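You operate a simulated robot arm through the tools that you are given. There is no shell and no other tool. Be economical: measure what you need, move in short steps, check, and stop when the job is done.

The job below is to be done with a simulated two-armed robot. You get a single attempt, and the scene is never put back.

JOB
Wipe up the spill on the right half of the wall bench with the rag there and put it back.
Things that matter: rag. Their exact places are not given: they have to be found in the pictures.

Only the result counts: the job must be done as asked and must still hold three seconds after the hand-in. Knocking over, shifting, dropping, spilling or breaking anything else fails it.

ROBOT AND FRAMES
Two 7-joint arms with two-finger parallel grippers on one trunk, on a base that drives. Base frame: it is fixed to the floor where the robot stands at the start and does not move with it; the origin is under the middle of the robot, x ahead of it, y to its left, z up. Lengths are in cm, angles in degrees, forces in N, time in s.
The left shoulder is at the start at [7, 16.3, 117], the right one opposite. Payload 3.43 kg a hand.
The tool frame of a hand sits at the grasp point between the pads (the TCP): z along the fingers, y along the line on which they close. The tips reach 3.4 cm beyond it. Largest opening 12.8 cm; finger width 2.4, thickness 1.2; the body of the gripper, 4.8 by 13 cm, starts 9.6 cm behind the TCP.
Orientation is that of the tool frame in the base frame, as a unit quaternion [x, y, z, w]. With the fingers straight down and closing along the base's y, the tool's x points along the base's -x, its y along +y and its z along -z.

CONTROLS
- The arms move only by the tool step_arm. It takes "left_rows", "right_rows" or both (then of equal length, played together; a hand with none holds still); each is a list of rows, each a list of 7 numbers: the shift along the base's x, y, z in units of 50 mm (1.0 is 50 mm), then the turn, a rotation vector about the base's x, y, z in units of 4 degrees (1.0 is 4 degrees), then the closure, from 0 (fully open) to 1 (shut). In form: [[x, y, z, rx, ry, rz, jaw], ...]. A call has 1 to 20 rows; each row shifts and turns the commanded pose from where the row before left it. A call with a number of a shift or a turn outside -1 to 1 is refused whole. A row lasts 0.2 s, in which the tool goes at most 5 cm and 8.6 degrees; a call with a longer step from one row to the next is refused whole, and so is a gripper value outside its range. A pose out of reach is approached as far as the arm can. The call stops where the force on the tool passes 40 N (or 10 N more than at its start, if that is more) or the arm is blocked; 0.2 s more then pass. The fingers move at their own pace (about 15.3 cm/s each) and stop on an object; they squeeze with about 25 N. The grip force told is the motor's: it shows also when the fingers shut on nothing. Time passes only in rows, and 0.2 s behind the last, so rows that do not move let the fingers close. The reply holds the time, the measured pose of the TCP, the force on the tool along the base axes, the opening and the grip force, in the units named above and with some noise.
- Cameras (640 x 400 px; columns grow to the right, rows downward): "scene" is now at [13.54, -3.17, 139.57]; the picture's right is [-0.16, -0.99, 0.00], its down [-0.64, 0.11, -0.76] and it looks along [0.75, -0.13, -0.65] (base axes); focal length 256 px, centre (320, 200). "left" rides on the left gripper at [7.6, 1.1, -16] in its tool frame; the picture's right is [-0.15, 0.99, 0.00], its down [-0.88, -0.13, -0.46] and it looks along [-0.45, -0.07, 0.89] (tool axes); focal length 234 px, centre (320, 200). "right" rides on the right gripper at [7.6, -1.1, -16] in its tool frame; the picture's right is [0.15, 0.99, 0.00], its down [-0.88, 0.13, -0.46] and it looks along [-0.45, 0.07, 0.89] (tool axes); focal length 234 px, centre (320, 200).
- camera(camera): a new picture of that camera. The clock stands still meanwhile.
- move_column(by): slides the trunk up (or, below 0, down) by that many cm; the arms and the scene camera ride with it, the base frame stays. It gives what a move gives, with no picture.
- roll_base(legs): drives the robot by 1 to 6 legs, each [ahead, left, turn to the left] in cm, cm and degrees, along the robot's own axes; the way and the turn of a leg run together, so that a leg with both is an arc; at most 150 cm and 180 degrees a leg. The arms and the cameras ride along, it lands a little off, and it stops where it bumps. It gives what a move gives.
- turn_head(pan, tilt): turns the head with the scene camera to pan (to the left, within 86 degrees either way) and tilt (down, from -29 to 69), counted from straight ahead of the robot. It gives what a move gives.
- probe_pixels(camera, pixels): there is no depth. For up to 12 entries [column, row, z] of the newest picture of that camera ("zoom" is the newest enlarged one), the place [x, y] in the base frame at which the ray of that pixel passes the height z, good to about 0.2 cm, but the place of the scene camera against the robot may be out by one fixed shift of up to 1.8 cm in any direction. The clock stands still meanwhile.
- close_up(camera, box): a new picture of the part [left, top, right, bottom] of that camera's present view, enlarged. The clock stands still meanwhile.
- close_job(): hands the job in; it is judged then, once.

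Work in short steps. Measure before you move; look again where a grasp or a placing could have gone wrong, and mend it. You have 80 turns and 58 pictures in all, those below and enlarged ones among them. Open the grippers and draw the arms clear of the work before you hand the job in, unless the task says otherwise; then end with one line.

The tools are called after ">>>" as a command line: name --argument value ..., lists and objects as JSON in quotes. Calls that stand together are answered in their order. step_arm: Moves the arms, as the interface text tells. Its arguments: {"type":"object","properties":{"left_rows":{"type":"array","items":{"type":"array","items":{"type":"number"}}},"right_rows":{"type":"array","items":{"type":"array","items":{"type":"number"}}}},"required":[]} The other tools are called the same way: move_column (by) slides the trunk up or down; roll_base (legs) drives the base; turn_head (pan, tilt) turns the head that bears the scene camera; camera (camera) takes a picture; probe_pixels (camera, pixels) gives the place at which the rays of pixels pass given heights; close_up (camera, box) takes an enlarged picture of a part of a camera's view; close_job () hands the job in.

At the start:

```text
time_s: 0.0
left_position: [59.01, 3.94, 104.9]
left_tcp_rot: [-0.001, 1.0, -0.001, 0.0]
left_ft_force: [0.6, -0.6, -0.4]
left_width: 12.78
left_grasp_force: 0.0
right_position: [44.18, -27.62, 103.34]
right_tcp_rot: [0.001, 1.0, 0.0, 0.0]
right_ft_force: [-0.1, -0.8, -0.3]
right_width: 12.81
right_grasp_force: 0.0
trunk travel left (down, up): [-65.0, 29.0]
robot x, y, heading: [0.24, -0.07, 0.0]
head pan, tilt: [-9.5, 40.4]
```

scene: 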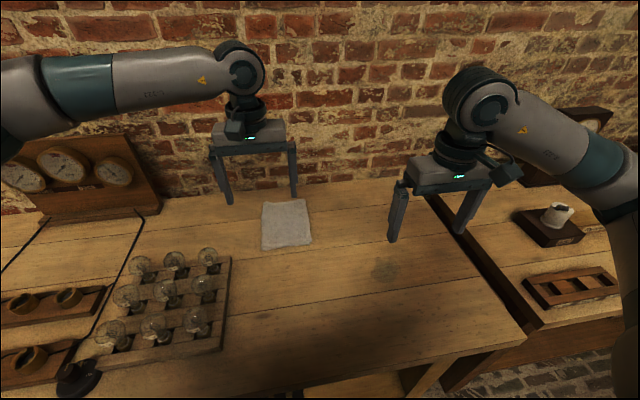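
right: 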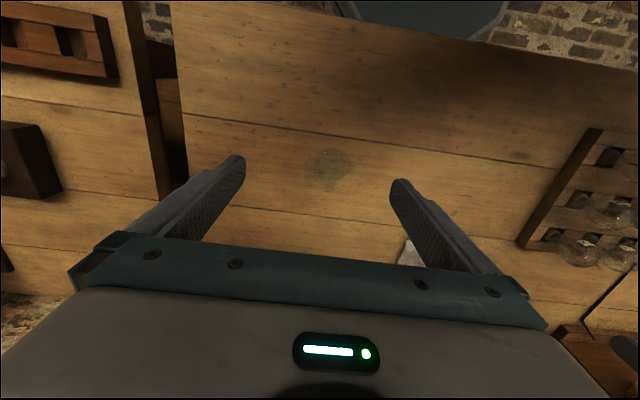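
left: 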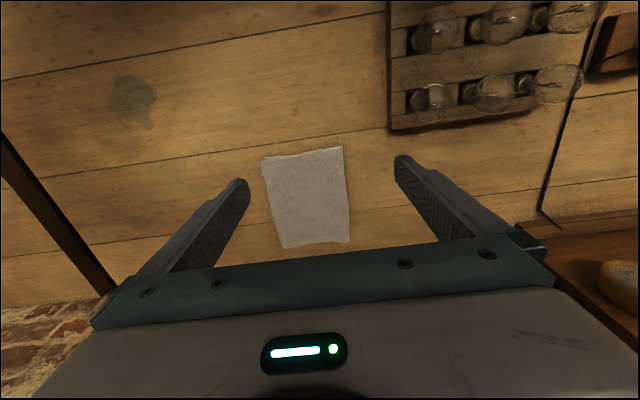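

The rag shows in the scene at about (287,222) and a dull stain at (385,270). I enlarge that part and probe both to measure them.

>>> close_up --camera "scene" --box '[220, 180, 460, 330]'

>>> probe_pixels --camera "scene" --pixels '[[263, 203, 76.0], [305, 199, 76.0], [312, 242, 76.0], [262, 249, 76.0], [385, 270, 75.7], [371, 270, 75.7], [400, 270, 75.7], [385, 259, 75.7], [385, 281, 75.7], [525, 340, 75.7], [232, 258, 75.7], [222, 350, 75.7]]'

>>> probe_pixels --camera "left" --pixels '[[262, 157, 76.0], [342, 147, 76.0], [350, 242, 76.0], [284, 248, 76.0], [133, 98, 75.7], [110, 98, 75.7], [157, 98, 75.7], [133, 74, 75.7], [133, 125, 75.7], [390, 130, 75.7]]'

>>> probe_pixels --camera "right" --pixels '[[332, 168, 75.7], [310, 168, 75.7], [354, 168, 75.7], [332, 150, 75.7], [332, 190, 75.7], [520, 156, 75.7]]'

```text
2.67 times, centred on (340, 255) of scene
```

zoom: 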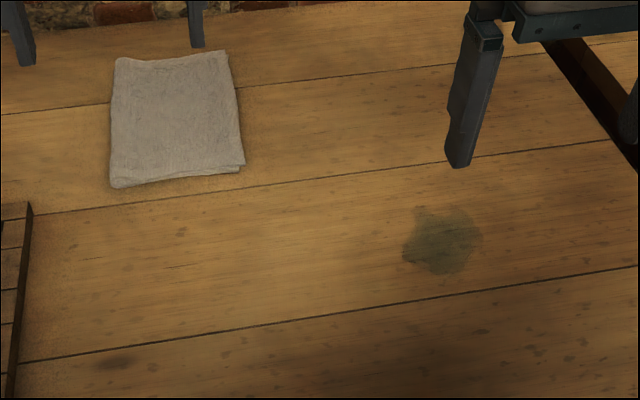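

```text
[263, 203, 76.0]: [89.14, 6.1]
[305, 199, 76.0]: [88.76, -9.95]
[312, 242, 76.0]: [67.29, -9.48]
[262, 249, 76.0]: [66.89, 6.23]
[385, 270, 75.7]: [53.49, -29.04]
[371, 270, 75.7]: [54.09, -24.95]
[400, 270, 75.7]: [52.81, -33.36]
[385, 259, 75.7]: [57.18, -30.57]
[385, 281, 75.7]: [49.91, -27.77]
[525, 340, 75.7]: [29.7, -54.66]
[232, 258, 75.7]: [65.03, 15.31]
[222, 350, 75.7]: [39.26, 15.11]
```

```text
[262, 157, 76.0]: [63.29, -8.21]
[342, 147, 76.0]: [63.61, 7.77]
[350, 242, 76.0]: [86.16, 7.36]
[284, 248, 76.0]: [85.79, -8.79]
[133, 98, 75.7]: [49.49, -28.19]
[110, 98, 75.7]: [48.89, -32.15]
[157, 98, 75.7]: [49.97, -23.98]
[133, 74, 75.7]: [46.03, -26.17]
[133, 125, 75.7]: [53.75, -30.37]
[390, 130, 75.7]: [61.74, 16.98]
```

```text
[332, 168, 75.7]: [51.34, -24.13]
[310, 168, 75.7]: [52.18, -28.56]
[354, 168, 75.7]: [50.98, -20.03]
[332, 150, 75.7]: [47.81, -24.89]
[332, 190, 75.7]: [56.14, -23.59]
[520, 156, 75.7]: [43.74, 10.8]
```

Comparing rays: the left and right wrist cameras disagree on the stain by about 4 cm at z=75.7 but agree at about z≈80.7 (50,-24.5), so the real surface is probably higher than told. I clear the left hand up and to the left, then bring the right hand near the rag for a better look.

>>> step_arm --left_rows '[[0, 0, 1, 0, 0, 0, 0], [0, 0, 1, 0, 0, 0, 0], [-0.3, 1, 0, 0, 0, 0, 0], [-0.3, 1, 0, 0, 0, 0, 0], [-0.3, 1, 0, 0, 0, 0, 0], [-0.3, 1, 0, 0, 0, 0, 0], [-0.3, 1, 0, 0, 0, 0, 0], [0, 0.5, 0, 0, 0, 0, 0]]'

>>> step_arm --right_rows '[[0.8, 0.9, 0, 0, 0, 0, 0], [0.8, 0.9, 0, 0, 0, 0, 0], [0.8, 0.9, 0, 0, 0, 0, 0], [0.8, 0.9, 0, 0, 0, 0, 0], [0.6, 0.9, 0, 0, 0, 0, 0], [0, 0.9, 0, 0, 0, 0, 0]]'

>>> camera --camera "right"

>>> camera --camera "scene"

```text
refused: row 3 steps farther than a row can; nothing moved
```

```text
refused: row 1 steps farther than a row can; nothing moved
```

```text
53 pictures are left
```

right: 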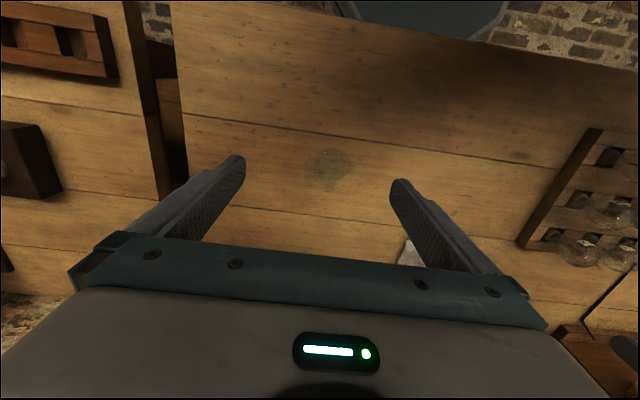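

```text
52 pictures are left
```

scene: 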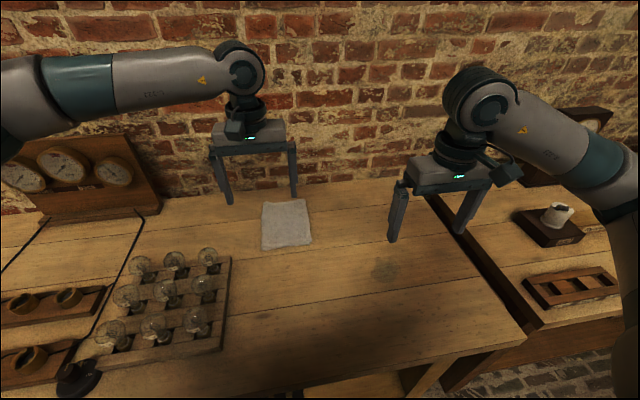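

Both moves were refused (the combined step must be 5 cm or less). I resend with smaller rows.

>>> step_arm --left_rows '[[0, 0, 0.9, 0, 0, 0, 0], [0, 0, 0.9, 0, 0, 0, 0], [-0.3, 0.9, 0, 0, 0, 0, 0], [-0.3, 0.9, 0, 0, 0, 0, 0], [-0.3, 0.9, 0, 0, 0, 0, 0], [-0.3, 0.9, 0, 0, 0, 0, 0], [-0.3, 0.9, 0, 0, 0, 0, 0], [0, 0.9, 0, 0, 0, 0, 0]]'

>>> step_arm --right_rows '[[0.5, 0.7, 0, 0, 0, 0, 0], [0.5, 0.7, 0, 0, 0, 0, 0], [0.5, 0.7, 0, 0, 0, 0, 0], [0.5, 0.7, 0, 0, 0, 0, 0], [0.5, 0.7, 0, 0, 0, 0, 0], [0.5, 0.7, 0, 0, 0, 0, 0], [0.5, 0.7, 0, 0, 0, 0, 0], [0.2, 0.5, 0, 0, 0, 0, 0]]'

>>> camera --camera "right"

>>> camera --camera "scene"

```text
time_s: 1.8
left_position: [51.72, 31.3, 113.81]
left_tcp_rot: [0.0, 1.0, -0.001, 0.001]
left_ft_force: [0.3, 0.3, -0.1]
left_width: 12.81
left_grasp_force: 0.0
right_position: [44.01, -27.54, 103.46]
right_tcp_rot: [0.0, 1.0, -0.001, -0.001]
right_ft_force: [-0.6, -0.2, -0.6]
right_width: 12.82
right_grasp_force: 0.1
trunk travel left (down, up): [-65.0, 29.0]
robot x, y, heading: [0.11, 0.21, -0.1]
head pan, tilt: [-9.5, 40.4]
```

```text
time_s: 3.6
left_position: [51.72, 31.19, 113.72]
left_tcp_rot: [-0.001, 1.0, -0.001, 0.0]
left_ft_force: [-1.0, 0.5, 0.6]
left_width: 12.79
left_grasp_force: 0.1
right_position: [62.7, -0.9, 103.25]
right_tcp_rot: [0.0, 1.0, 0.0, 0.0]
right_ft_force: [-0.3, -0.1, 1.2]
right_width: 12.77
right_grasp_force: 0.1
trunk travel left (down, up): [-65.0, 29.0]
robot x, y, heading: [-0.11, -0.29, 0.1]
head pan, tilt: [-9.5, 40.4]
```

```text
51 pictures are left
```

right: 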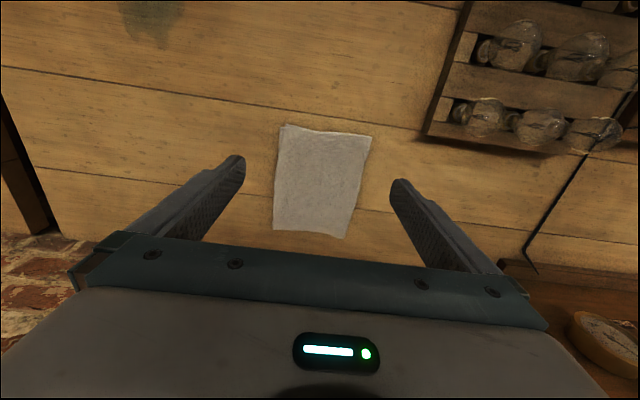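

```text
50 pictures are left
```

scene: 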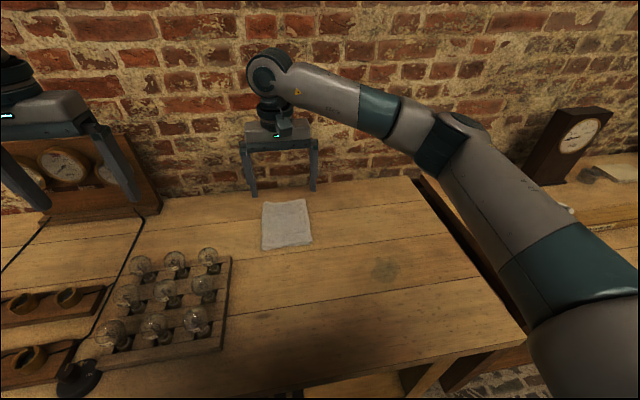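

The rag's corners in the right view are about (281,125), (371,137), (345,238), (273,230). I probe at two heights to settle the surface height.

>>> probe_pixels --camera "right" --pixels '[[281, 125, 76], [371, 137, 76], [345, 238, 76], [273, 230, 76], [281, 125, 81], [371, 137, 81], [345, 238, 81], [273, 230, 81], [427, 138, 76], [427, 138, 81], [150, 22, 76], [150, 22, 81]]'

>>> probe_pixels --camera "scene" --pixels '[[263, 203, 76], [263, 203, 81], [305, 199, 81], [312, 242, 81], [262, 249, 81], [385, 270, 81]]'

```text
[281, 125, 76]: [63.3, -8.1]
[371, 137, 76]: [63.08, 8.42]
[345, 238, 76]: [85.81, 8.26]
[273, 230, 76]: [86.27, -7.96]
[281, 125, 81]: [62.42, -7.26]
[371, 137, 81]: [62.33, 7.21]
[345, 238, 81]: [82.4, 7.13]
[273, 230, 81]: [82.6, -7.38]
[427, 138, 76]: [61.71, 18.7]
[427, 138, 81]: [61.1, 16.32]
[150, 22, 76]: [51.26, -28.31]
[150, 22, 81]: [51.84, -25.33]
```

```text
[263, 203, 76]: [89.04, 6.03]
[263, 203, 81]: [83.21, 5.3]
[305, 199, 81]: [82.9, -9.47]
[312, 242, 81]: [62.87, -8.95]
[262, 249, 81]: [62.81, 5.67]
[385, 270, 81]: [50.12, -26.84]
```

Heights agree at about 81: rag spans x 62.4–82.5, y −7.3–7.2, and the stain centre is about (50,−25). I look closely at the rag's shape and thickness.

>>> close_up --camera "right" --box '[240, 100, 400, 200]'

>>> close_up --camera "scene" --box '[240, 180, 336, 260]'

```text
4.00 times, centred on (320, 150) of right
```

zoom: 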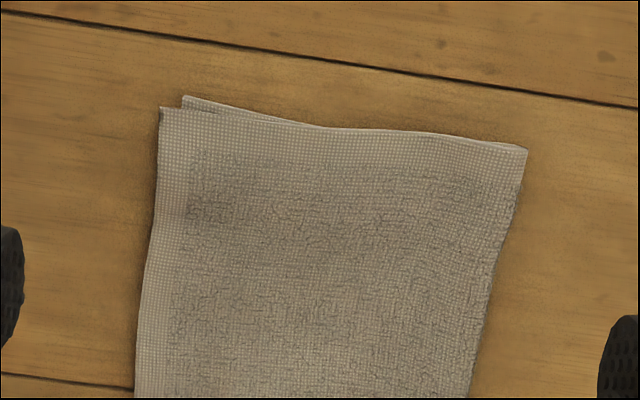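

```text
5.00 times, centred on (288, 220) of scene
```

zoom: 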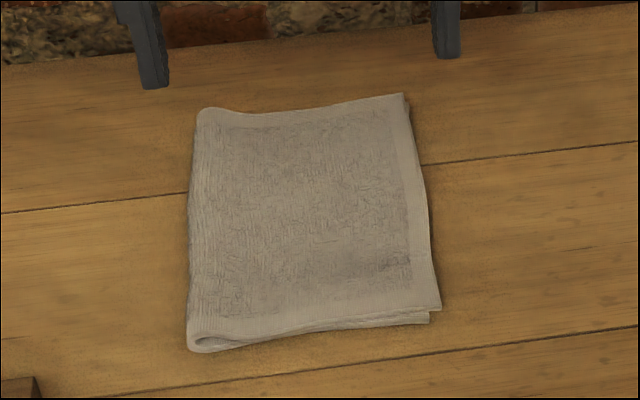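

It is a folded cloth about 1 cm thick, so I'll try a pinch at its centre. First I go over (72.5,0) half open and come down to just above it.

>>> step_arm --right_rows '[[0.65, 0.1, 0, 0, 0, 0, 0.5], [0.65, 0.1, 0, 0, 0, 0, 0.5], [0.66, 0, 0, 0, 0, 0, 0.5], [0, 0, -0.8, 0, 0, 0, 0.5], [0, 0, -0.8, 0, 0, 0, 0.5], [0, 0, -0.7, 0, 0, 0, 0.5], [0, 0, -0.6, 0, 0, 0, 0.5], [0, 0, 0, 0, 0, 0, 0.5]]'

>>> camera --camera "right"

>>> camera --camera "scene"

```text
time_s: 5.4
left_position: [51.89, 31.06, 113.76]
left_tcp_rot: [0.0, 1.0, -0.001, 0.0]
left_ft_force: [0.5, -0.1, 0.0]
left_width: 12.8
left_grasp_force: 0.0
right_position: [72.64, 0.04, 88.96]
right_tcp_rot: [0.0, 1.0, 0.0, 0.0]
right_ft_force: [-0.2, 0.3, -0.1]
right_width: 6.41
right_grasp_force: 0.1
trunk travel left (down, up): [-65.0, 29.0]
robot x, y, heading: [-0.31, 0.24, -0.0]
head pan, tilt: [-9.5, 40.4]
```

```text
47 pictures are left
```

right: 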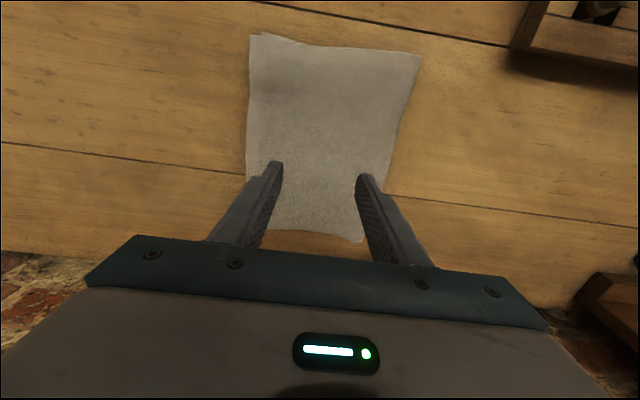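

```text
46 pictures are left
```

scene: 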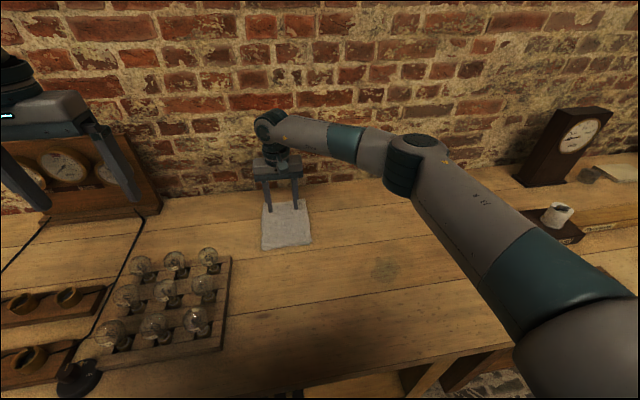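

The tips are over the rag at (275,165)/(363,178). I lower 2 cm in small steps and read the force.

>>> step_arm --right_rows '[[0, 0, -0.1, 0, 0, 0, 0.5], [0, 0, -0.1, 0, 0, 0, 0.5], [0, 0, -0.1, 0, 0, 0, 0.5], [0, 0, -0.1, 0, 0, 0, 0.5]]'

>>> step_arm --right_rows '[[0, 0, -0.1, 0, 0, 0, 0.5], [0, 0, -0.1, 0, 0, 0, 0.5]]'

>>> step_arm --right_rows '[[0, 0, -0.06, 0, 0, 0, 0.5], [0, 0, -0.06, 0, 0, 0, 0.5]]'

```text
time_s: 6.4
left_position: [51.74, 31.22, 113.75]
left_tcp_rot: [-0.001, 1.0, 0.0, 0.0]
left_ft_force: [-0.1, 0.4, -0.3]
left_width: 12.79
left_grasp_force: 0.1
right_position: [72.37, 0.44, 86.88]
right_tcp_rot: [0.0, 1.0, 0.0, 0.0]
right_ft_force: [0.4, 0.3, 0.2]
right_width: 6.4
right_grasp_force: 0.1
trunk travel left (down, up): [-65.0, 29.0]
robot x, y, heading: [0.05, -0.23, 0.1]
head pan, tilt: [-9.5, 40.4]
```

```text
time_s: 7.0
left_position: [51.73, 31.13, 113.55]
left_tcp_rot: [-0.001, 1.0, 0.0, 0.0]
left_ft_force: [0.3, 0.0, 0.1]
left_width: 12.8
left_grasp_force: 0.1
right_position: [72.38, 0.33, 85.78]
right_tcp_rot: [0.0, 1.0, 0.001, 0.001]
right_ft_force: [-0.3, -0.1, -0.1]
right_width: 6.42
right_grasp_force: 0.1
trunk travel left (down, up): [-65.0, 29.0]
robot x, y, heading: [0.07, 0.06, -0.1]
head pan, tilt: [-9.5, 40.4]
```

```text
time_s: 7.6
left_position: [51.77, 31.1, 113.6]
left_tcp_rot: [-0.001, 1.0, -0.001, 0.0]
left_ft_force: [-0.3, 0.0, 0.4]
left_width: 12.81
left_grasp_force: 0.1
right_position: [72.45, 0.24, 85.3]
right_tcp_rot: [0.001, 1.0, 0.0, 0.0]
right_ft_force: [0.6, -0.2, 0.5]
right_width: 6.4
right_grasp_force: 0.1
trunk travel left (down, up): [-65.0, 29.0]
robot x, y, heading: [0.07, 0.23, -0.1]
head pan, tilt: [-9.5, 40.4]
```

Tips now at about z=81.9 with no contact; I keep going down in small steps until touch.

>>> step_arm --right_rows '[[0, 0, -0.06, 0, 0, 0, 0.5], [0, 0, -0.06, 0, 0, 0, 0.5]]'

>>> step_arm --right_rows '[[0, 0, -0.06, 0, 0, 0, 0.5], [0, 0, -0.06, 0, 0, 0, 0.5]]'

>>> camera --camera "right"

```text
time_s: 8.2
left_position: [51.69, 31.14, 113.82]
left_tcp_rot: [-0.001, 1.0, 0.001, 0.0]
left_ft_force: [-0.2, 0.5, -0.2]
left_width: 12.82
left_grasp_force: 0.0
right_position: [72.28, 0.27, 84.74]
right_tcp_rot: [0.0, 1.0, 0.0, 0.0]
right_ft_force: [0.2, 0.5, 0.0]
right_width: 6.4
right_grasp_force: 0.1
trunk travel left (down, up): [-65.0, 29.0]
robot x, y, heading: [-0.09, -0.17, 0.2]
head pan, tilt: [-9.5, 40.4]
```

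```text
time_s: 8.8
left_position: [51.65, 30.99, 113.73]
left_tcp_rot: [-0.001, 1.0, 0.001, 0.0]
left_ft_force: [-0.5, 0.2, -0.5]
left_width: 12.82
left_grasp_force: 0.2
right_position: [72.32, 0.24, 84.29]
right_tcp_rot: [0.0, 1.0, 0.0, 0.0]
right_ft_force: [0.3, -0.6, 2.5]
right_width: 6.4
right_grasp_force: 0.0
trunk travel left (down, up): [-65.0, 29.0]
robot x, y, heading: [0.03, -0.03, 0.1]
head pan, tilt: [-9.5, 40.4]
```

```text
45 pictures are left
```

right: 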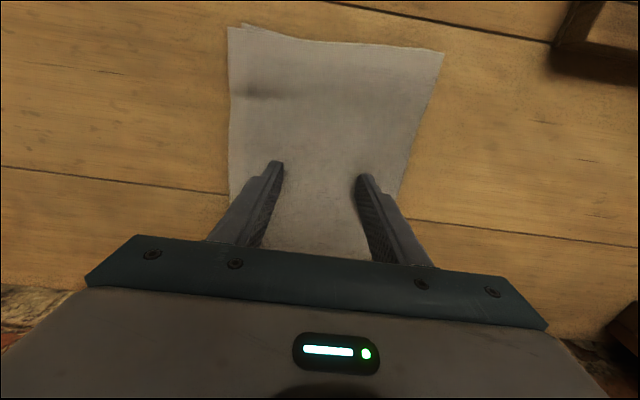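

First touch (2.5 N, tips at about z=80.9), so the height estimate holds. I press 0.5 cm more and close the fingers to pinch the cloth.

>>> step_arm --right_rows '[[0, 0, -0.05, 0, 0, 0, 0.5], [0, 0, -0.05, 0, 0, 0, 0.5]]'

>>> step_arm --right_rows '[[0, 0, 0, 0, 0, 0, 0.75], [0, 0, 0, 0, 0, 0, 1], [0, 0, 0, 0, 0, 0, 1], [0, 0, 0, 0, 0, 0, 1]]'

>>> camera --camera "right"

```text
time_s: 9.4
left_position: [51.64, 31.21, 113.91]
left_tcp_rot: [-0.001, 1.0, 0.0, 0.001]
left_ft_force: [-0.3, 0.5, 0.4]
left_width: 12.8
left_grasp_force: 0.1
right_position: [72.33, 0.32, 84.02]
right_tcp_rot: [0.0, 1.0, 0.001, 0.001]
right_ft_force: [5.2, 0.4, 17.7]
right_width: 6.41
right_grasp_force: 0.0
trunk travel left (down, up): [-65.0, 29.0]
robot x, y, heading: [-0.03, -0.0, -0.2]
head pan, tilt: [-9.5, 40.4]
```

```text
time_s: 10.4
left_position: [51.45, 31.14, 113.9]
left_tcp_rot: [-0.001, 1.0, 0.0, 0.001]
left_ft_force: [0.3, -0.7, 0.1]
left_width: 12.8
left_grasp_force: 0.1
right_position: [72.24, 0.29, 83.94]
right_tcp_rot: [0.0, 1.0, 0.001, 0.002]
right_ft_force: [1.9, 1.6, 25.7]
right_width: 1.11
right_grasp_force: 24.5
trunk travel left (down, up): [-65.0, 29.0]
robot x, y, heading: [0.07, 0.01, -0.0]
head pan, tilt: [-9.5, 40.4]
```

```text
44 pictures are left
```

right: 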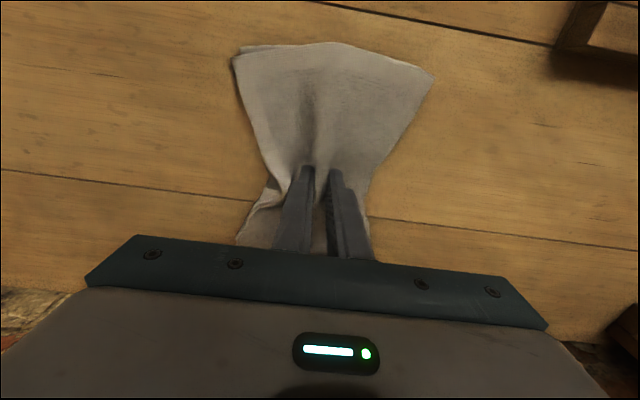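

The cloth bunched and is held (1.11 cm, 24.5 N). I lift 8 cm and carry it above the stain at (50,−25).

>>> step_arm --right_rows '[[0, 0, 0.3, 0, 0, 0, 1], [0, 0, 0.5, 0, 0, 0, 1], [0, 0, 0.8, 0, 0, 0, 1], [0, 0, 0.4, 0, 0, 0, 1], [-0.5, -0.56, 0, 0, 0, 0, 1], [-0.5, -0.56, 0, 0, 0, 0, 1], [-0.5, -0.56, 0, 0, 0, 0, 1], [-0.5, -0.56, 0, 0, 0, 0, 1], [-0.5, -0.56, 0, 0, 0, 0, 1], [-0.5, -0.56, 0, 0, 0, 0, 1], [-0.5, -0.56, 0, 0, 0, 0, 1], [-0.5, -0.56, 0, 0, 0, 0, 1], [-0.45, -0.56, 0, 0, 0, 0, 1], [0, 0, 0, 0, 0, 0, 1]]'

>>> camera --camera "right"

>>> camera --camera "scene"

>>> camera --camera "left"

```text
time_s: 13.4
left_position: [51.79, 31.23, 113.68]
left_tcp_rot: [-0.001, 1.0, 0.0, 0.0]
left_ft_force: [0.6, 0.0, -0.3]
left_width: 12.81
left_grasp_force: 0.1
right_position: [50.31, -24.53, 93.76]
right_tcp_rot: [0.0, 1.0, -0.001, -0.001]
right_ft_force: [0.0, -1.1, 0.1]
right_width: 1.0
right_grasp_force: 24.9
trunk travel left (down, up): [-65.0, 29.0]
robot x, y, heading: [-0.3, 0.17, -0.1]
head pan, tilt: [-9.5, 40.4]
```

```text
43 pictures are left
```

right: 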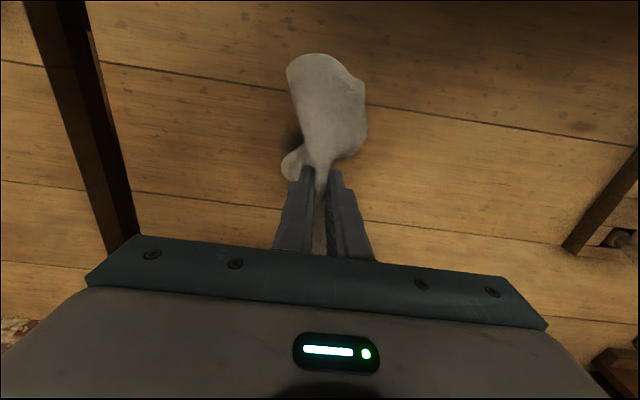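

```text
42 pictures are left
```

scene: 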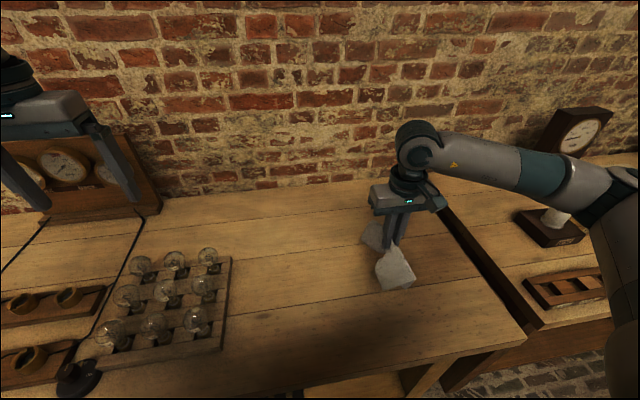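

```text
41 pictures are left
```

left: 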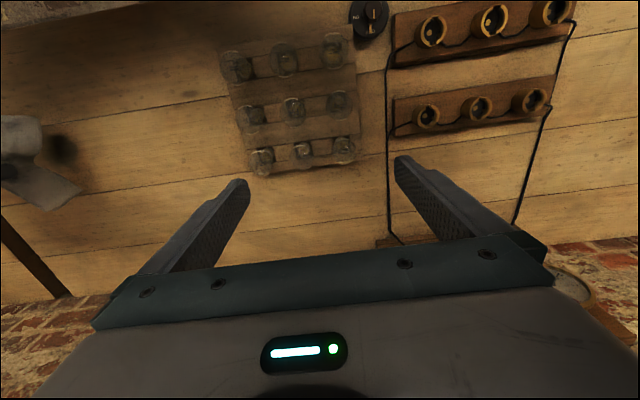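

The rag is held, hanging in two flaps. I lower it onto the stain in small steps until it presses lightly.

>>> step_arm --right_rows '[[0, 0, -0.5, 0, 0, 0, 1], [0, 0, -0.5, 0, 0, 0, 1], [0, 0, -0.4, 0, 0, 0, 1], [0, 0, -0.3, 0, 0, 0, 1], [0, 0, 0, 0, 0, 0, 1]]'

>>> step_arm --right_rows '[[0, 0, -0.08, 0, 0, 0, 1], [0, 0, -0.08, 0, 0, 0, 1], [0, 0, 0, 0, 0, 0, 1]]'

>>> camera --camera "right"

>>> camera --camera "scene"

```text
time_s: 14.6
left_position: [51.8, 31.12, 113.7]
left_tcp_rot: [-0.001, 1.0, 0.0, 0.0]
left_ft_force: [0.2, 0.6, -0.2]
left_width: 12.81
left_grasp_force: 0.0
right_position: [50.32, -24.83, 85.0]
right_tcp_rot: [0.0, 1.0, 0.0, 0.0]
right_ft_force: [-0.4, 0.4, 2.9]
right_width: 1.05
right_grasp_force: 25.0
trunk travel left (down, up): [-65.0, 29.0]
robot x, y, heading: [0.45, -0.04, 0.1]
head pan, tilt: [-9.5, 40.4]
```

```text
time_s: 15.4
left_position: [51.74, 31.14, 113.73]
left_tcp_rot: [-0.001, 1.0, -0.002, 0.001]
left_ft_force: [0.0, 0.3, 0.7]
left_width: 12.77
left_grasp_force: 0.1
right_position: [50.19, -24.87, 84.42]
right_tcp_rot: [0.0, 1.0, -0.001, 0.002]
right_ft_force: [0.1, -0.3, 19.8]
right_width: 1.04
right_grasp_force: 25.2
trunk travel left (down, up): [-65.0, 29.0]
robot x, y, heading: [0.1, 0.06, -0.1]
head pan, tilt: [-9.5, 40.4]
```

```text
40 pictures are left
```

right: 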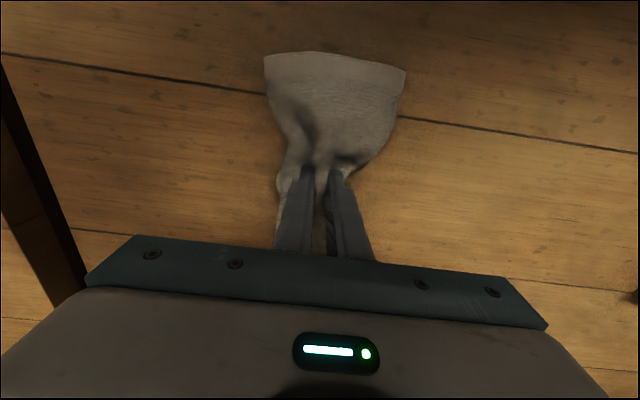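

```text
39 pictures are left
```

scene: 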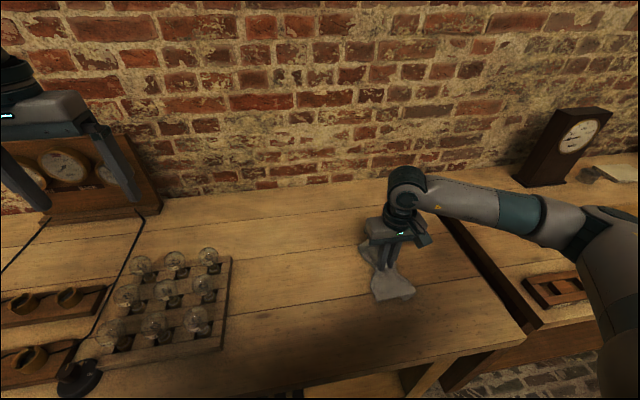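

Contact at 20 N over the stain. I wipe in a raster over roughly ±5 cm, checking partway.

>>> step_arm --right_rows '[[0.5, 0, 0, 0, 0, 0, 1], [0.4, -0.5, 0, 0, 0, 0, 1], [0, -0.5, 0, 0, 0, 0, 1], [0, 0.7, 0, 0, 0, 0, 1], [0, 0.7, 0, 0, 0, 0, 1], [0, 0.6, 0, 0, 0, 0, 1], [-0.4, 0, 0, 0, 0, 0, 1], [0, -0.7, 0, 0, 0, 0, 1], [0, -0.7, 0, 0, 0, 0, 1], [0, -0.6, 0, 0, 0, 0, 1], [-0.4, 0, 0, 0, 0, 0, 1], [0, 0.7, 0, 0, 0, 0, 1], [0, 0.7, 0, 0, 0, 0, 1], [0, 0.6, 0, 0, 0, 0, 1], [-0.4, 0, 0, 0, 0, 0, 1], [0, -0.7, 0, 0, 0, 0, 1], [0, -0.7, 0, 0, 0, 0, 1], [0, -0.6, 0, 0, 0, 0, 1]]'

>>> camera --camera "scene"

```text
time_s: 17.9
left_position: [51.66, 31.17, 113.74]
left_tcp_rot: [0.0, 1.0, -0.001, 0.0]
left_ft_force: [-0.2, 0.2, 0.7]
left_width: 12.78
left_grasp_force: 0.0
right_position: [50.72, -28.93, 84.34]
right_tcp_rot: [0.004, 1.0, -0.005, 0.003]
right_ft_force: [-4.6, -2.3, 17.5]
right_width: 1.04
right_grasp_force: 24.7
trunk travel left (down, up): [-65.0, 29.0]
robot x, y, heading: [0.13, 0.02, 0.1]
head pan, tilt: [-9.5, 40.4]
stopped in row 12 (right hand): the force on the tool passed its limit (the readings are from after the stop); the commanded pose is now the measured one
```

```text
38 pictures are left
```

scene: 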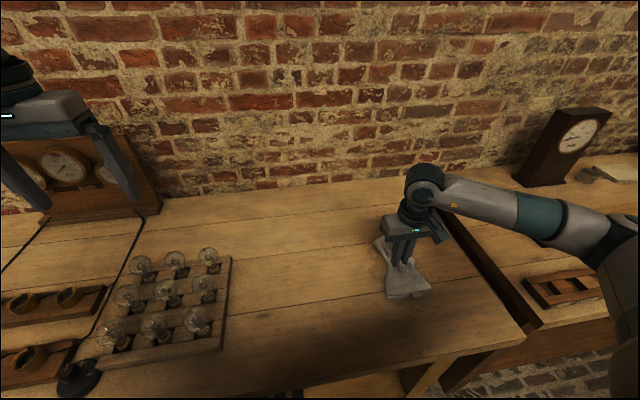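

The force limit cut in at row 12 (friction spike); pose is now (50.7,−28.9). I ease up 0.2 cm and continue with slower strokes over the near half.

>>> step_arm --right_rows '[[0, 0, 0.04, 0, 0, 0, 1], [0, 0.4, 0, 0, 0, 0, 1], [0, 0.4, 0, 0, 0, 0, 1], [0, 0.4, 0, 0, 0, 0, 1], [0, 0.4, 0, 0, 0, 0, 1], [0, 0.2, 0, 0, 0, 0, 1], [-0.4, 0, 0, 0, 0, 0, 1], [0, -0.4, 0, 0, 0, 0, 1], [0, -0.4, 0, 0, 0, 0, 1], [0, -0.4, 0, 0, 0, 0, 1], [0, -0.4, 0, 0, 0, 0, 1], [0, -0.4, 0, 0, 0, 0, 1], [-0.4, 0, 0, 0, 0, 0, 1], [0, 0.4, 0, 0, 0, 0, 1], [0, 0.4, 0, 0, 0, 0, 1], [0, 0.4, 0, 0, 0, 0, 1], [0, 0.4, 0, 0, 0, 0, 1], [0, 0.4, 0, 0, 0, 0, 1]]'

```text
time_s: 21.7
left_position: [51.81, 31.0, 113.76]
left_tcp_rot: [0.0, 1.0, 0.0, 0.001]
left_ft_force: [0.6, 0.9, -0.3]
left_width: 12.78
left_grasp_force: 0.0
right_position: [46.76, -20.1, 84.25]
right_tcp_rot: [0.005, 1.0, -0.005, 0.001]
right_ft_force: [-0.4, -6.0, 17.9]
right_width: 1.04
right_grasp_force: 25.0
trunk travel left (down, up): [-65.0, 29.0]
robot x, y, heading: [-0.16, -0.06, -0.2]
head pan, tilt: [-9.5, 40.4]
```

The strokes ran through with 18 N down. I lift the rag 10 cm and shift it back toward the rag's place to see the wood where the stain was.

>>> step_arm --right_rows '[[0, 0, 0.4, 0, 0, 0, 1], [0, 0, 0.6, 0, 0, 0, 1], [0, 0, 0.8, 0, 0, 0, 1], [0.6, 0.5, 0, 0, 0, 0, 1], [0.6, 0.5, 0, 0, 0, 0, 1], [0.6, 0.5, 0, 0, 0, 0, 1], [0.6, 0.5, 0, 0, 0, 0, 1], [0, 0, 0, 0, 0, 0, 1]]'

>>> camera --camera "scene"

>>> close_up --camera "scene" --box '[320, 220, 448, 300]'

```text
time_s: 23.5
left_position: [51.75, 30.99, 113.77]
left_tcp_rot: [0.0, 1.0, 0.0, 0.0]
left_ft_force: [0.0, 0.1, -0.5]
left_width: 12.83
left_grasp_force: 0.0
right_position: [58.75, -10.06, 93.22]
right_tcp_rot: [0.003, 1.0, -0.003, 0.001]
right_ft_force: [0.1, -0.6, -0.4]
right_width: 1.05
right_grasp_force: 24.3
trunk travel left (down, up): [-65.0, 29.0]
robot x, y, heading: [0.32, 0.1, 0.2]
head pan, tilt: [-9.5, 40.4]
```

```text
37 pictures are left
```

scene: 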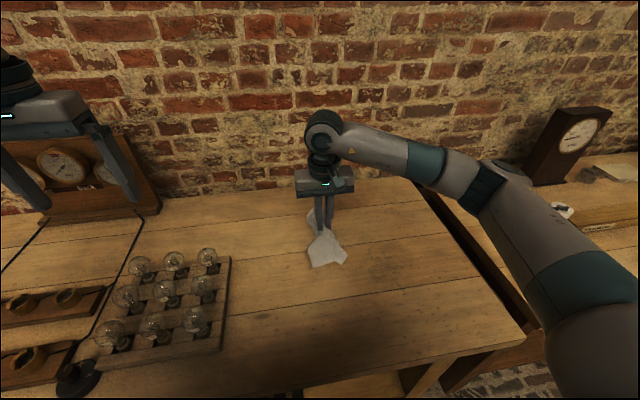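

```text
5.00 times, centred on (384, 260) of scene
```

zoom: 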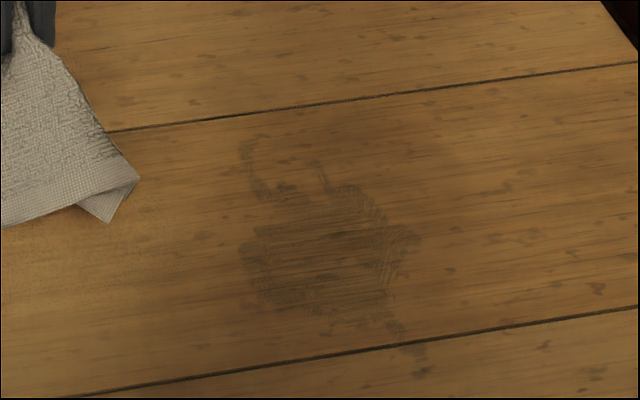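

Stain is mostly thinned but a film remains, with smears at zoom (250,170) and (410,355). I probe the remains to plan a second, wider wipe.

>>> probe_pixels --camera "zoom" --pixels '[[325, 245, 81], [245, 245, 81], [410, 240, 81], [330, 185, 81], [330, 320, 81], [245, 145, 81], [265, 190, 81], [320, 165, 81], [400, 325, 81], [420, 372, 81]]'

```text
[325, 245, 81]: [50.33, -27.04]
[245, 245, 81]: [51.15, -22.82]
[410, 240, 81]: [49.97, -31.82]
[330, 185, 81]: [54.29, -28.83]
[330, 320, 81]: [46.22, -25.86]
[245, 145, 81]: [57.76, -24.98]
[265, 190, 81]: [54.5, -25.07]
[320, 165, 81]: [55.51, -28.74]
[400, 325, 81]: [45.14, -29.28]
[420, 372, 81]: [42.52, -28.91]
```

True region (with scene shift) is about x 42–57.5, y −30.5–−20.5. I set the rag down at (57.5,−19) and raster nearer in 1.8 cm lines.

>>> step_arm --right_rows '[[-0.1, -0.6, 0, 0, 0, 0, 1], [-0.1, -0.6, 0, 0, 0, 0, 1], [-0.05, -0.6, 0, 0, 0, 0, 1], [0, 0, -0.6, 0, 0, 0, 1], [0, 0, -0.6, 0, 0, 0, 1], [0, 0, -0.4, 0, 0, 0, 1], [0, 0, -0.08, 0, 0, 0, 1], [0, 0, -0.08, 0, 0, 0, 1], [0, 0, 0, 0, 0, 0, 1]]'

```text
time_s: 25.5
left_position: [51.77, 31.08, 113.86]
left_tcp_rot: [0.0, 1.0, -0.001, -0.001]
left_ft_force: [-0.2, 0.0, -0.2]
left_width: 12.8
left_grasp_force: 0.0
right_position: [57.64, -18.95, 84.64]
right_tcp_rot: [0.003, 1.0, -0.004, 0.002]
right_ft_force: [1.6, 1.3, 12.0]
right_width: 1.03
right_grasp_force: 24.7
trunk travel left (down, up): [-65.0, 29.0]
robot x, y, heading: [-0.0, -0.24, -0.2]
head pan, tilt: [-9.5, 40.4]
```

Contact at 12 N; I press a bit more and run the first strokes.

>>> step_arm --right_rows '[[0, 0, -0.03, 0, 0, 0, 1], [0, -0.4, 0, 0, 0, 0, 1], [0, -0.4, 0, 0, 0, 0, 1], [0, -0.4, 0, 0, 0, 0, 1], [0, -0.4, 0, 0, 0, 0, 1], [0, -0.4, 0, 0, 0, 0, 1], [0, -0.4, 0, 0, 0, 0, 1], [-0.36, 0, 0, 0, 0, 0, 1], [0, 0.4, 0, 0, 0, 0, 1], [0, 0.4, 0, 0, 0, 0, 1], [0, 0.4, 0, 0, 0, 0, 1], [0, 0.4, 0, 0, 0, 0, 1], [0, 0.4, 0, 0, 0, 0, 1], [0, 0.4, 0, 0, 0, 0, 1]]'

>>> step_arm --right_rows '[[-0.36, 0, 0, 0, 0, 0, 1], [0, -0.4, 0, 0, 0, 0, 1], [0, -0.4, 0, 0, 0, 0, 1], [0, -0.4, 0, 0, 0, 0, 1], [0, -0.4, 0, 0, 0, 0, 1], [0, -0.4, 0, 0, 0, 0, 1], [0, -0.4, 0, 0, 0, 0, 1], [-0.36, 0, 0, 0, 0, 0, 1], [0, 0.4, 0, 0, 0, 0, 1], [0, 0.4, 0, 0, 0, 0, 1], [0, 0.4, 0, 0, 0, 0, 1], [0, 0.4, 0, 0, 0, 0, 1], [0, 0.4, 0, 0, 0, 0, 1], [0, 0.4, 0, 0, 0, 0, 1]]'

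```text
time_s: 28.5
left_position: [51.74, 31.04, 113.77]
left_tcp_rot: [0.0, 1.0, 0.0, 0.002]
left_ft_force: [0.5, 0.0, -0.3]
left_width: 12.82
left_grasp_force: 0.0
right_position: [55.68, -18.87, 84.52]
right_tcp_rot: [0.004, 1.0, -0.005, 0.001]
right_ft_force: [-1.5, -6.5, 16.6]
right_width: 1.06
right_grasp_force: 25.4
trunk travel left (down, up): [-65.0, 29.0]
robot x, y, heading: [0.48, 0.11, 0.1]
head pan, tilt: [-9.5, 40.4]
```

```text
time_s: 31.5
left_position: [51.76, 31.06, 113.77]
left_tcp_rot: [0.0, 1.0, -0.001, 0.001]
left_ft_force: [0.6, 0.8, -0.4]
left_width: 12.81
left_grasp_force: 0.1
right_position: [52.15, -19.04, 84.35]
right_tcp_rot: [0.003, 1.0, -0.004, 0.002]
right_ft_force: [-0.8, -10.0, 24.1]
right_width: 1.08
right_grasp_force: 24.9
trunk travel left (down, up): [-65.0, 29.0]
robot x, y, heading: [-0.11, 0.01, 0.1]
head pan, tilt: [-9.5, 40.4]
```

Running well at 17–24 N. I continue the raster over the near half.

>>> step_arm --right_rows '[[-0.36, 0, 0, 0, 0, 0, 1], [0, -0.4, 0, 0, 0, 0, 1], [0, -0.4, 0, 0, 0, 0, 1], [0, -0.4, 0, 0, 0, 0, 1], [0, -0.4, 0, 0, 0, 0, 1], [0, -0.4, 0, 0, 0, 0, 1], [0, -0.4, 0, 0, 0, 0, 1], [-0.36, 0, 0, 0, 0, 0, 1], [0, 0.4, 0, 0, 0, 0, 1], [0, 0.4, 0, 0, 0, 0, 1], [0, 0.4, 0, 0, 0, 0, 1], [0, 0.4, 0, 0, 0, 0, 1], [0, 0.4, 0, 0, 0, 0, 1], [0, 0.4, 0, 0, 0, 0, 1]]'

>>> step_arm --right_rows '[[-0.36, 0, 0, 0, 0, 0, 1], [0, -0.4, 0, 0, 0, 0, 1], [0, -0.4, 0, 0, 0, 0, 1], [0, -0.4, 0, 0, 0, 0, 1], [0, -0.4, 0, 0, 0, 0, 1], [0, -0.4, 0, 0, 0, 0, 1], [0, -0.4, 0, 0, 0, 0, 1], [-0.36, 0, 0, 0, 0, 0, 1], [0, 0.4, 0, 0, 0, 0, 1], [0, 0.4, 0, 0, 0, 0, 1], [0, 0.4, 0, 0, 0, 0, 1], [0, 0.4, 0, 0, 0, 0, 1], [0, 0.4, 0, 0, 0, 0, 1], [0, 0.4, 0, 0, 0, 0, 1]]'

>>> step_arm --right_rows '[[-0.36, 0, 0, 0, 0, 0, 1], [0, -0.4, 0, 0, 0, 0, 1], [0, -0.4, 0, 0, 0, 0, 1], [0, -0.4, 0, 0, 0, 0, 1], [0, -0.4, 0, 0, 0, 0, 1], [0, -0.4, 0, 0, 0, 0, 1], [0, -0.4, 0, 0, 0, 0, 1], [0, 0, 0.4, 0, 0, 0, 1], [0, 0, 0.6, 0, 0, 0, 1], [0, 0, 0.8, 0, 0, 0, 1], [0.6, 0.6, 0, 0, 0, 0, 1], [0.6, 0.6, 0, 0, 0, 0, 1], [0.6, 0.6, 0, 0, 0, 0, 1], [0.6, 0.6, 0, 0, 0, 0, 1], [0.6, 0.6, 0, 0, 0, 0, 1], [0.3, 0.6, 0, 0, 0, 0, 1], [0, 0.6, 0, 0, 0, 0, 1]]'

>>> close_up --camera "scene" --box '[320, 220, 448, 300]'

```text
time_s: 34.5
left_position: [51.67, 31.04, 113.86]
left_tcp_rot: [0.0, 1.0, 0.0, 0.0]
left_ft_force: [-0.2, 0.3, -1.2]
left_width: 12.78
left_grasp_force: 0.0
right_position: [48.44, -19.19, 84.44]
right_tcp_rot: [0.004, 1.0, -0.004, 0.003]
right_ft_force: [-0.3, -10.4, 28.3]
right_width: 1.04
right_grasp_force: 25.1
trunk travel left (down, up): [-65.0, 29.0]
robot x, y, heading: [0.04, -0.01, -0.1]
head pan, tilt: [-9.5, 40.4]
```

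```text
time_s: 37.5
left_position: [51.75, 31.02, 113.91]
left_tcp_rot: [-0.001, 1.0, 0.0, 0.001]
left_ft_force: [-0.4, 0.1, 0.6]
left_width: 12.8
left_grasp_force: 0.1
right_position: [44.69, -18.89, 84.41]
right_tcp_rot: [0.005, 1.0, -0.005, 0.002]
right_ft_force: [1.6, -10.1, 26.5]
right_width: 1.07
right_grasp_force: 24.9
trunk travel left (down, up): [-65.0, 29.0]
robot x, y, heading: [0.21, 0.28, -0.2]
head pan, tilt: [-9.5, 40.4]
```

```text
time_s: 41.1
left_position: [51.88, 31.14, 113.76]
left_tcp_rot: [0.0, 1.0, -0.001, 0.0]
left_ft_force: [0.4, 0.4, -0.9]
left_width: 12.79
left_grasp_force: 0.1
right_position: [59.65, -9.75, 93.34]
right_tcp_rot: [0.003, 1.0, -0.005, 0.002]
right_ft_force: [-0.3, 0.9, -0.5]
right_width: 1.01
right_grasp_force: 24.5
trunk travel left (down, up): [-65.0, 29.0]
robot x, y, heading: [0.16, 0.23, 0.0]
head pan, tilt: [-9.5, 40.4]
```

```text
5.00 times, centred on (384, 260) of scene
```

zoom: 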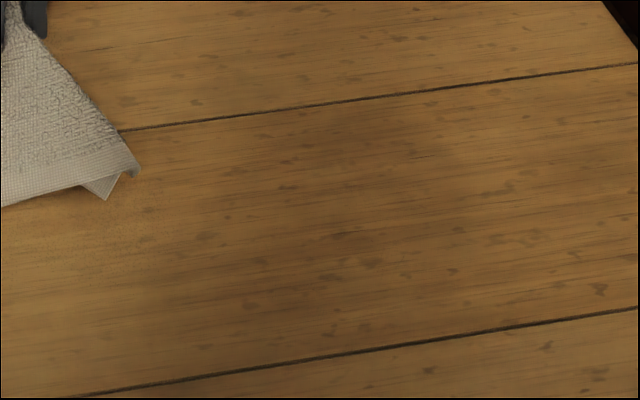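

The wood looks clean. I carry the rag back over (72.4,0.3) and lower it, and check a wider view for smears.

>>> step_arm --right_rows '[[0.5, 0.4, 0, 0, 0, 0, 1], [0.5, 0.4, 0, 0, 0, 0, 1], [0.5, 0.4, 0, 0, 0, 0, 1], [0.5, 0.4, 0, 0, 0, 0, 1], [0.55, 0.4, 0, 0, 0, 0, 1], [0, 0, 0, 0, 0, 0, 1], [0, 0, -0.6, 0, 0, 0, 1], [0, 0, -0.6, 0, 0, 0, 1], [0, 0, -0.4, 0, 0, 0, 1], [0, 0, -0.08, 0, 0, 0, 1], [0, 0, -0.08, 0, 0, 0, 1], [0, 0, 0, 0, 0, 0, 1]]'

>>> camera --camera "right"

>>> close_up --camera "scene" --box '[230, 170, 470, 320]'

```text
time_s: 43.7
left_position: [51.78, 31.07, 113.77]
left_tcp_rot: [0.001, 1.0, 0.0, 0.0]
left_ft_force: [0.5, 0.4, 0.4]
left_width: 12.8
left_grasp_force: 0.0
right_position: [72.38, 0.07, 84.77]
right_tcp_rot: [0.003, 1.0, -0.003, 0.002]
right_ft_force: [2.1, 1.2, 9.8]
right_width: 1.04
right_grasp_force: 25.1
trunk travel left (down, up): [-65.0, 29.0]
robot x, y, heading: [0.17, -0.16, -0.1]
head pan, tilt: [-9.5, 40.4]
```

```text
34 pictures are left
```

right: 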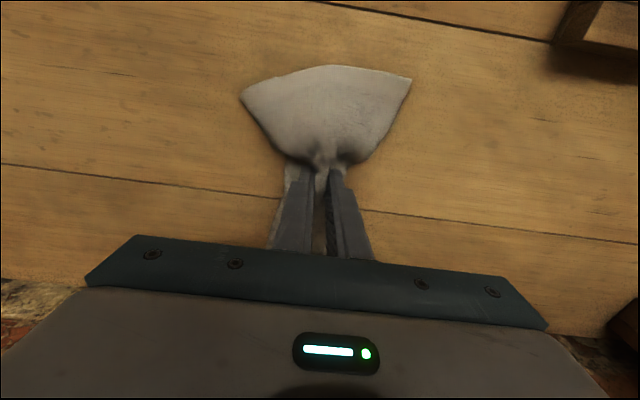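

```text
2.67 times, centred on (350, 245) of scene
```

zoom: 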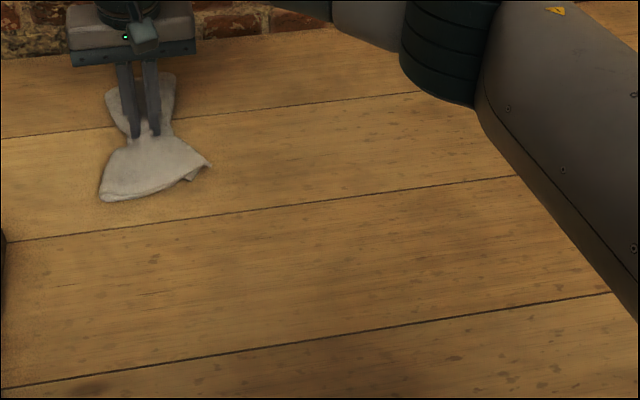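

The bench is clean and the rag is at its place under light pressure. I press slightly, open the fingers (which spreads the cloth), then lift straight up.

>>> step_arm --right_rows '[[0, 0, -0.06, 0, 0, 0, 1], [0, 0, 0, 0, 0, 0, 0.8], [0, 0, 0, 0, 0, 0, 0.6], [0, 0, 0, 0, 0, 0, 0.5], [0, 0, 0, 0, 0, 0, 0.5], [0, 0, 0.1, 0, 0, 0, 0.5], [0, 0, 0.2, 0, 0, 0, 0.5], [0, 0, 0.6, 0, 0, 0, 0.5], [0, 0, 0.8, 0, 0, 0, 0.5], [0, 0, 0.8, 0, 0, 0, 0.5], [-0.8, 0, 0, 0, 0, 0, 0.5]]'

>>> camera --camera "right"

>>> close_up --camera "scene" --box '[240, 180, 336, 260]'

```text
time_s: 46.1
left_position: [51.75, 30.98, 113.92]
left_tcp_rot: [0.0, 1.0, 0.0, 0.0]
left_ft_force: [-0.9, -0.5, -0.5]
left_width: 12.8
left_grasp_force: 0.0
right_position: [68.23, -0.27, 96.77]
right_tcp_rot: [0.003, 1.0, -0.004, 0.002]
right_ft_force: [-0.2, -0.1, 0.8]
right_width: 6.41
right_grasp_force: 0.0
trunk travel left (down, up): [-65.0, 29.0]
robot x, y, heading: [0.08, -0.32, 0.0]
head pan, tilt: [-9.5, 40.4]
```

```text
32 pictures are left
```

right: 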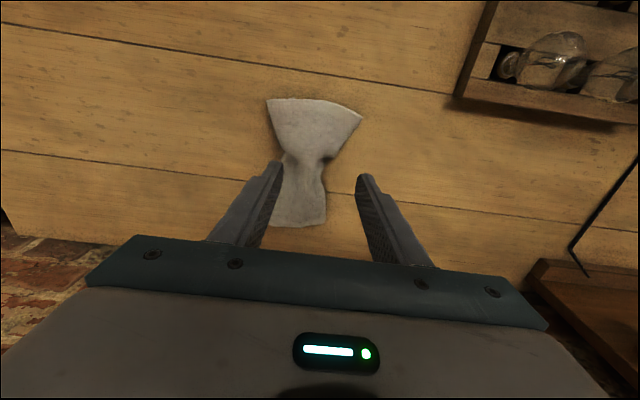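

```text
5.00 times, centred on (288, 220) of scene
```

zoom: 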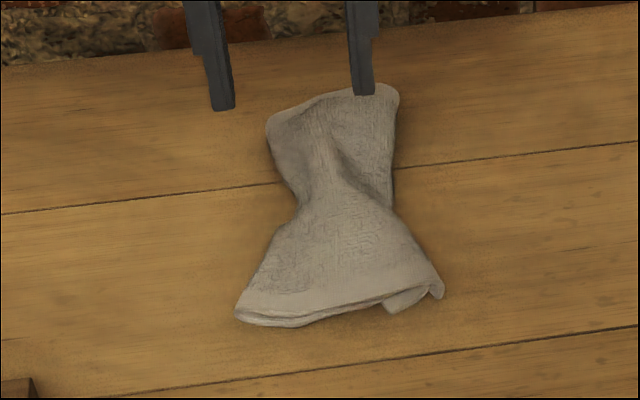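

The rag is released, somewhat bunched. I probe its outline to compare with the original centre (72.4,0).

>>> probe_pixels --camera "right" --pixels '[[268, 100, 81.5], [360, 116, 81.5], [326, 224, 81.5], [273, 226, 81.5], [285, 160, 81.5], [327, 160, 81.5]]'

```text
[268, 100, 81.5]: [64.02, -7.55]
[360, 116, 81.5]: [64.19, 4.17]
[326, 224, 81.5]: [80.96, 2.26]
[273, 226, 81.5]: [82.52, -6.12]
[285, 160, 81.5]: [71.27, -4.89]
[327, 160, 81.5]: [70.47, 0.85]
```

The rag's centre is about (72.5,−1.9), within 2 cm of its original place and spanning the same length. I draw the right arm up and clear, open, and take a final look.

>>> step_arm --right_rows '[[0, 0, 0.8, 0, 0, 0, 0], [0, 0, 0.8, 0, 0, 0, 0], [-0.5, -0.6, 0, 0, 0, 0, 0], [-0.5, -0.6, 0, 0, 0, 0, 0], [-0.5, -0.6, 0, 0, 0, 0, 0], [-0.5, -0.6, 0, 0, 0, 0, 0], [-0.5, -0.6, 0, 0, 0, 0, 0], [-0.5, -0.6, 0, 0, 0, 0, 0], [-0.5, -0.6, 0, 0, 0, 0, 0], [-0.5, -0.6, 0, 0, 0, 0, 0], [-0.5, -0.6, 0, 0, 0, 0, 0], [0, 0, 0, 0, 0, 0, 0]]'

>>> camera --camera "scene"

>>> camera --camera "right"

>>> close_up --camera "scene" --box '[240, 190, 464, 330]'

```text
time_s: 48.7
left_position: [51.9, 31.13, 113.67]
left_tcp_rot: [-0.001, 1.0, -0.002, 0.0]
left_ft_force: [0.2, 0.3, 0.7]
left_width: 12.79
left_grasp_force: 0.0
right_position: [45.96, -26.93, 104.64]
right_tcp_rot: [0.004, 1.0, -0.004, 0.001]
right_ft_force: [-0.6, -0.4, -0.8]
right_width: 12.81
right_grasp_force: 0.0
trunk travel left (down, up): [-65.0, 29.0]
robot x, y, heading: [-0.08, -0.14, 0.1]
head pan, tilt: [-9.5, 40.4]
```

```text
30 pictures are left
```

scene: 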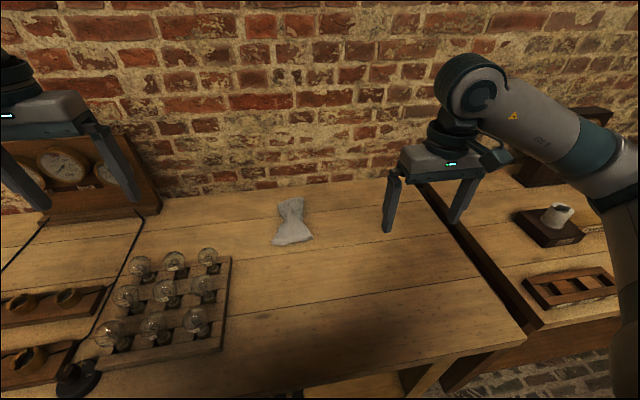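

```text
29 pictures are left
```

right: 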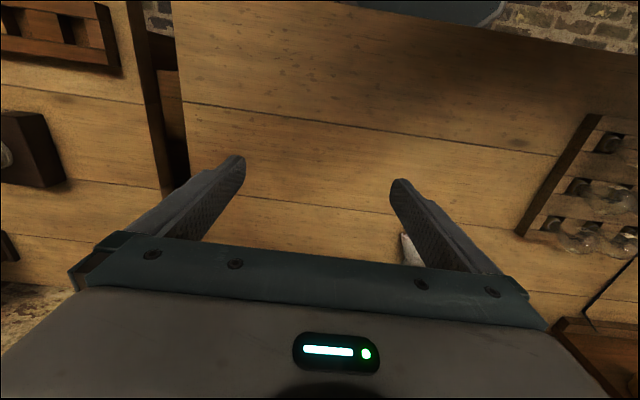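

```text
2.86 times, centred on (352, 260) of scene
```

zoom: 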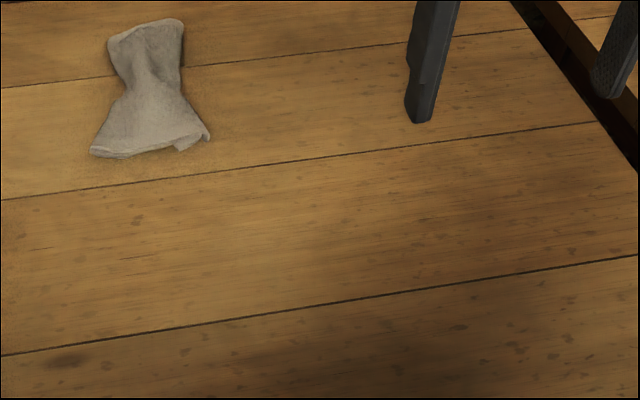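

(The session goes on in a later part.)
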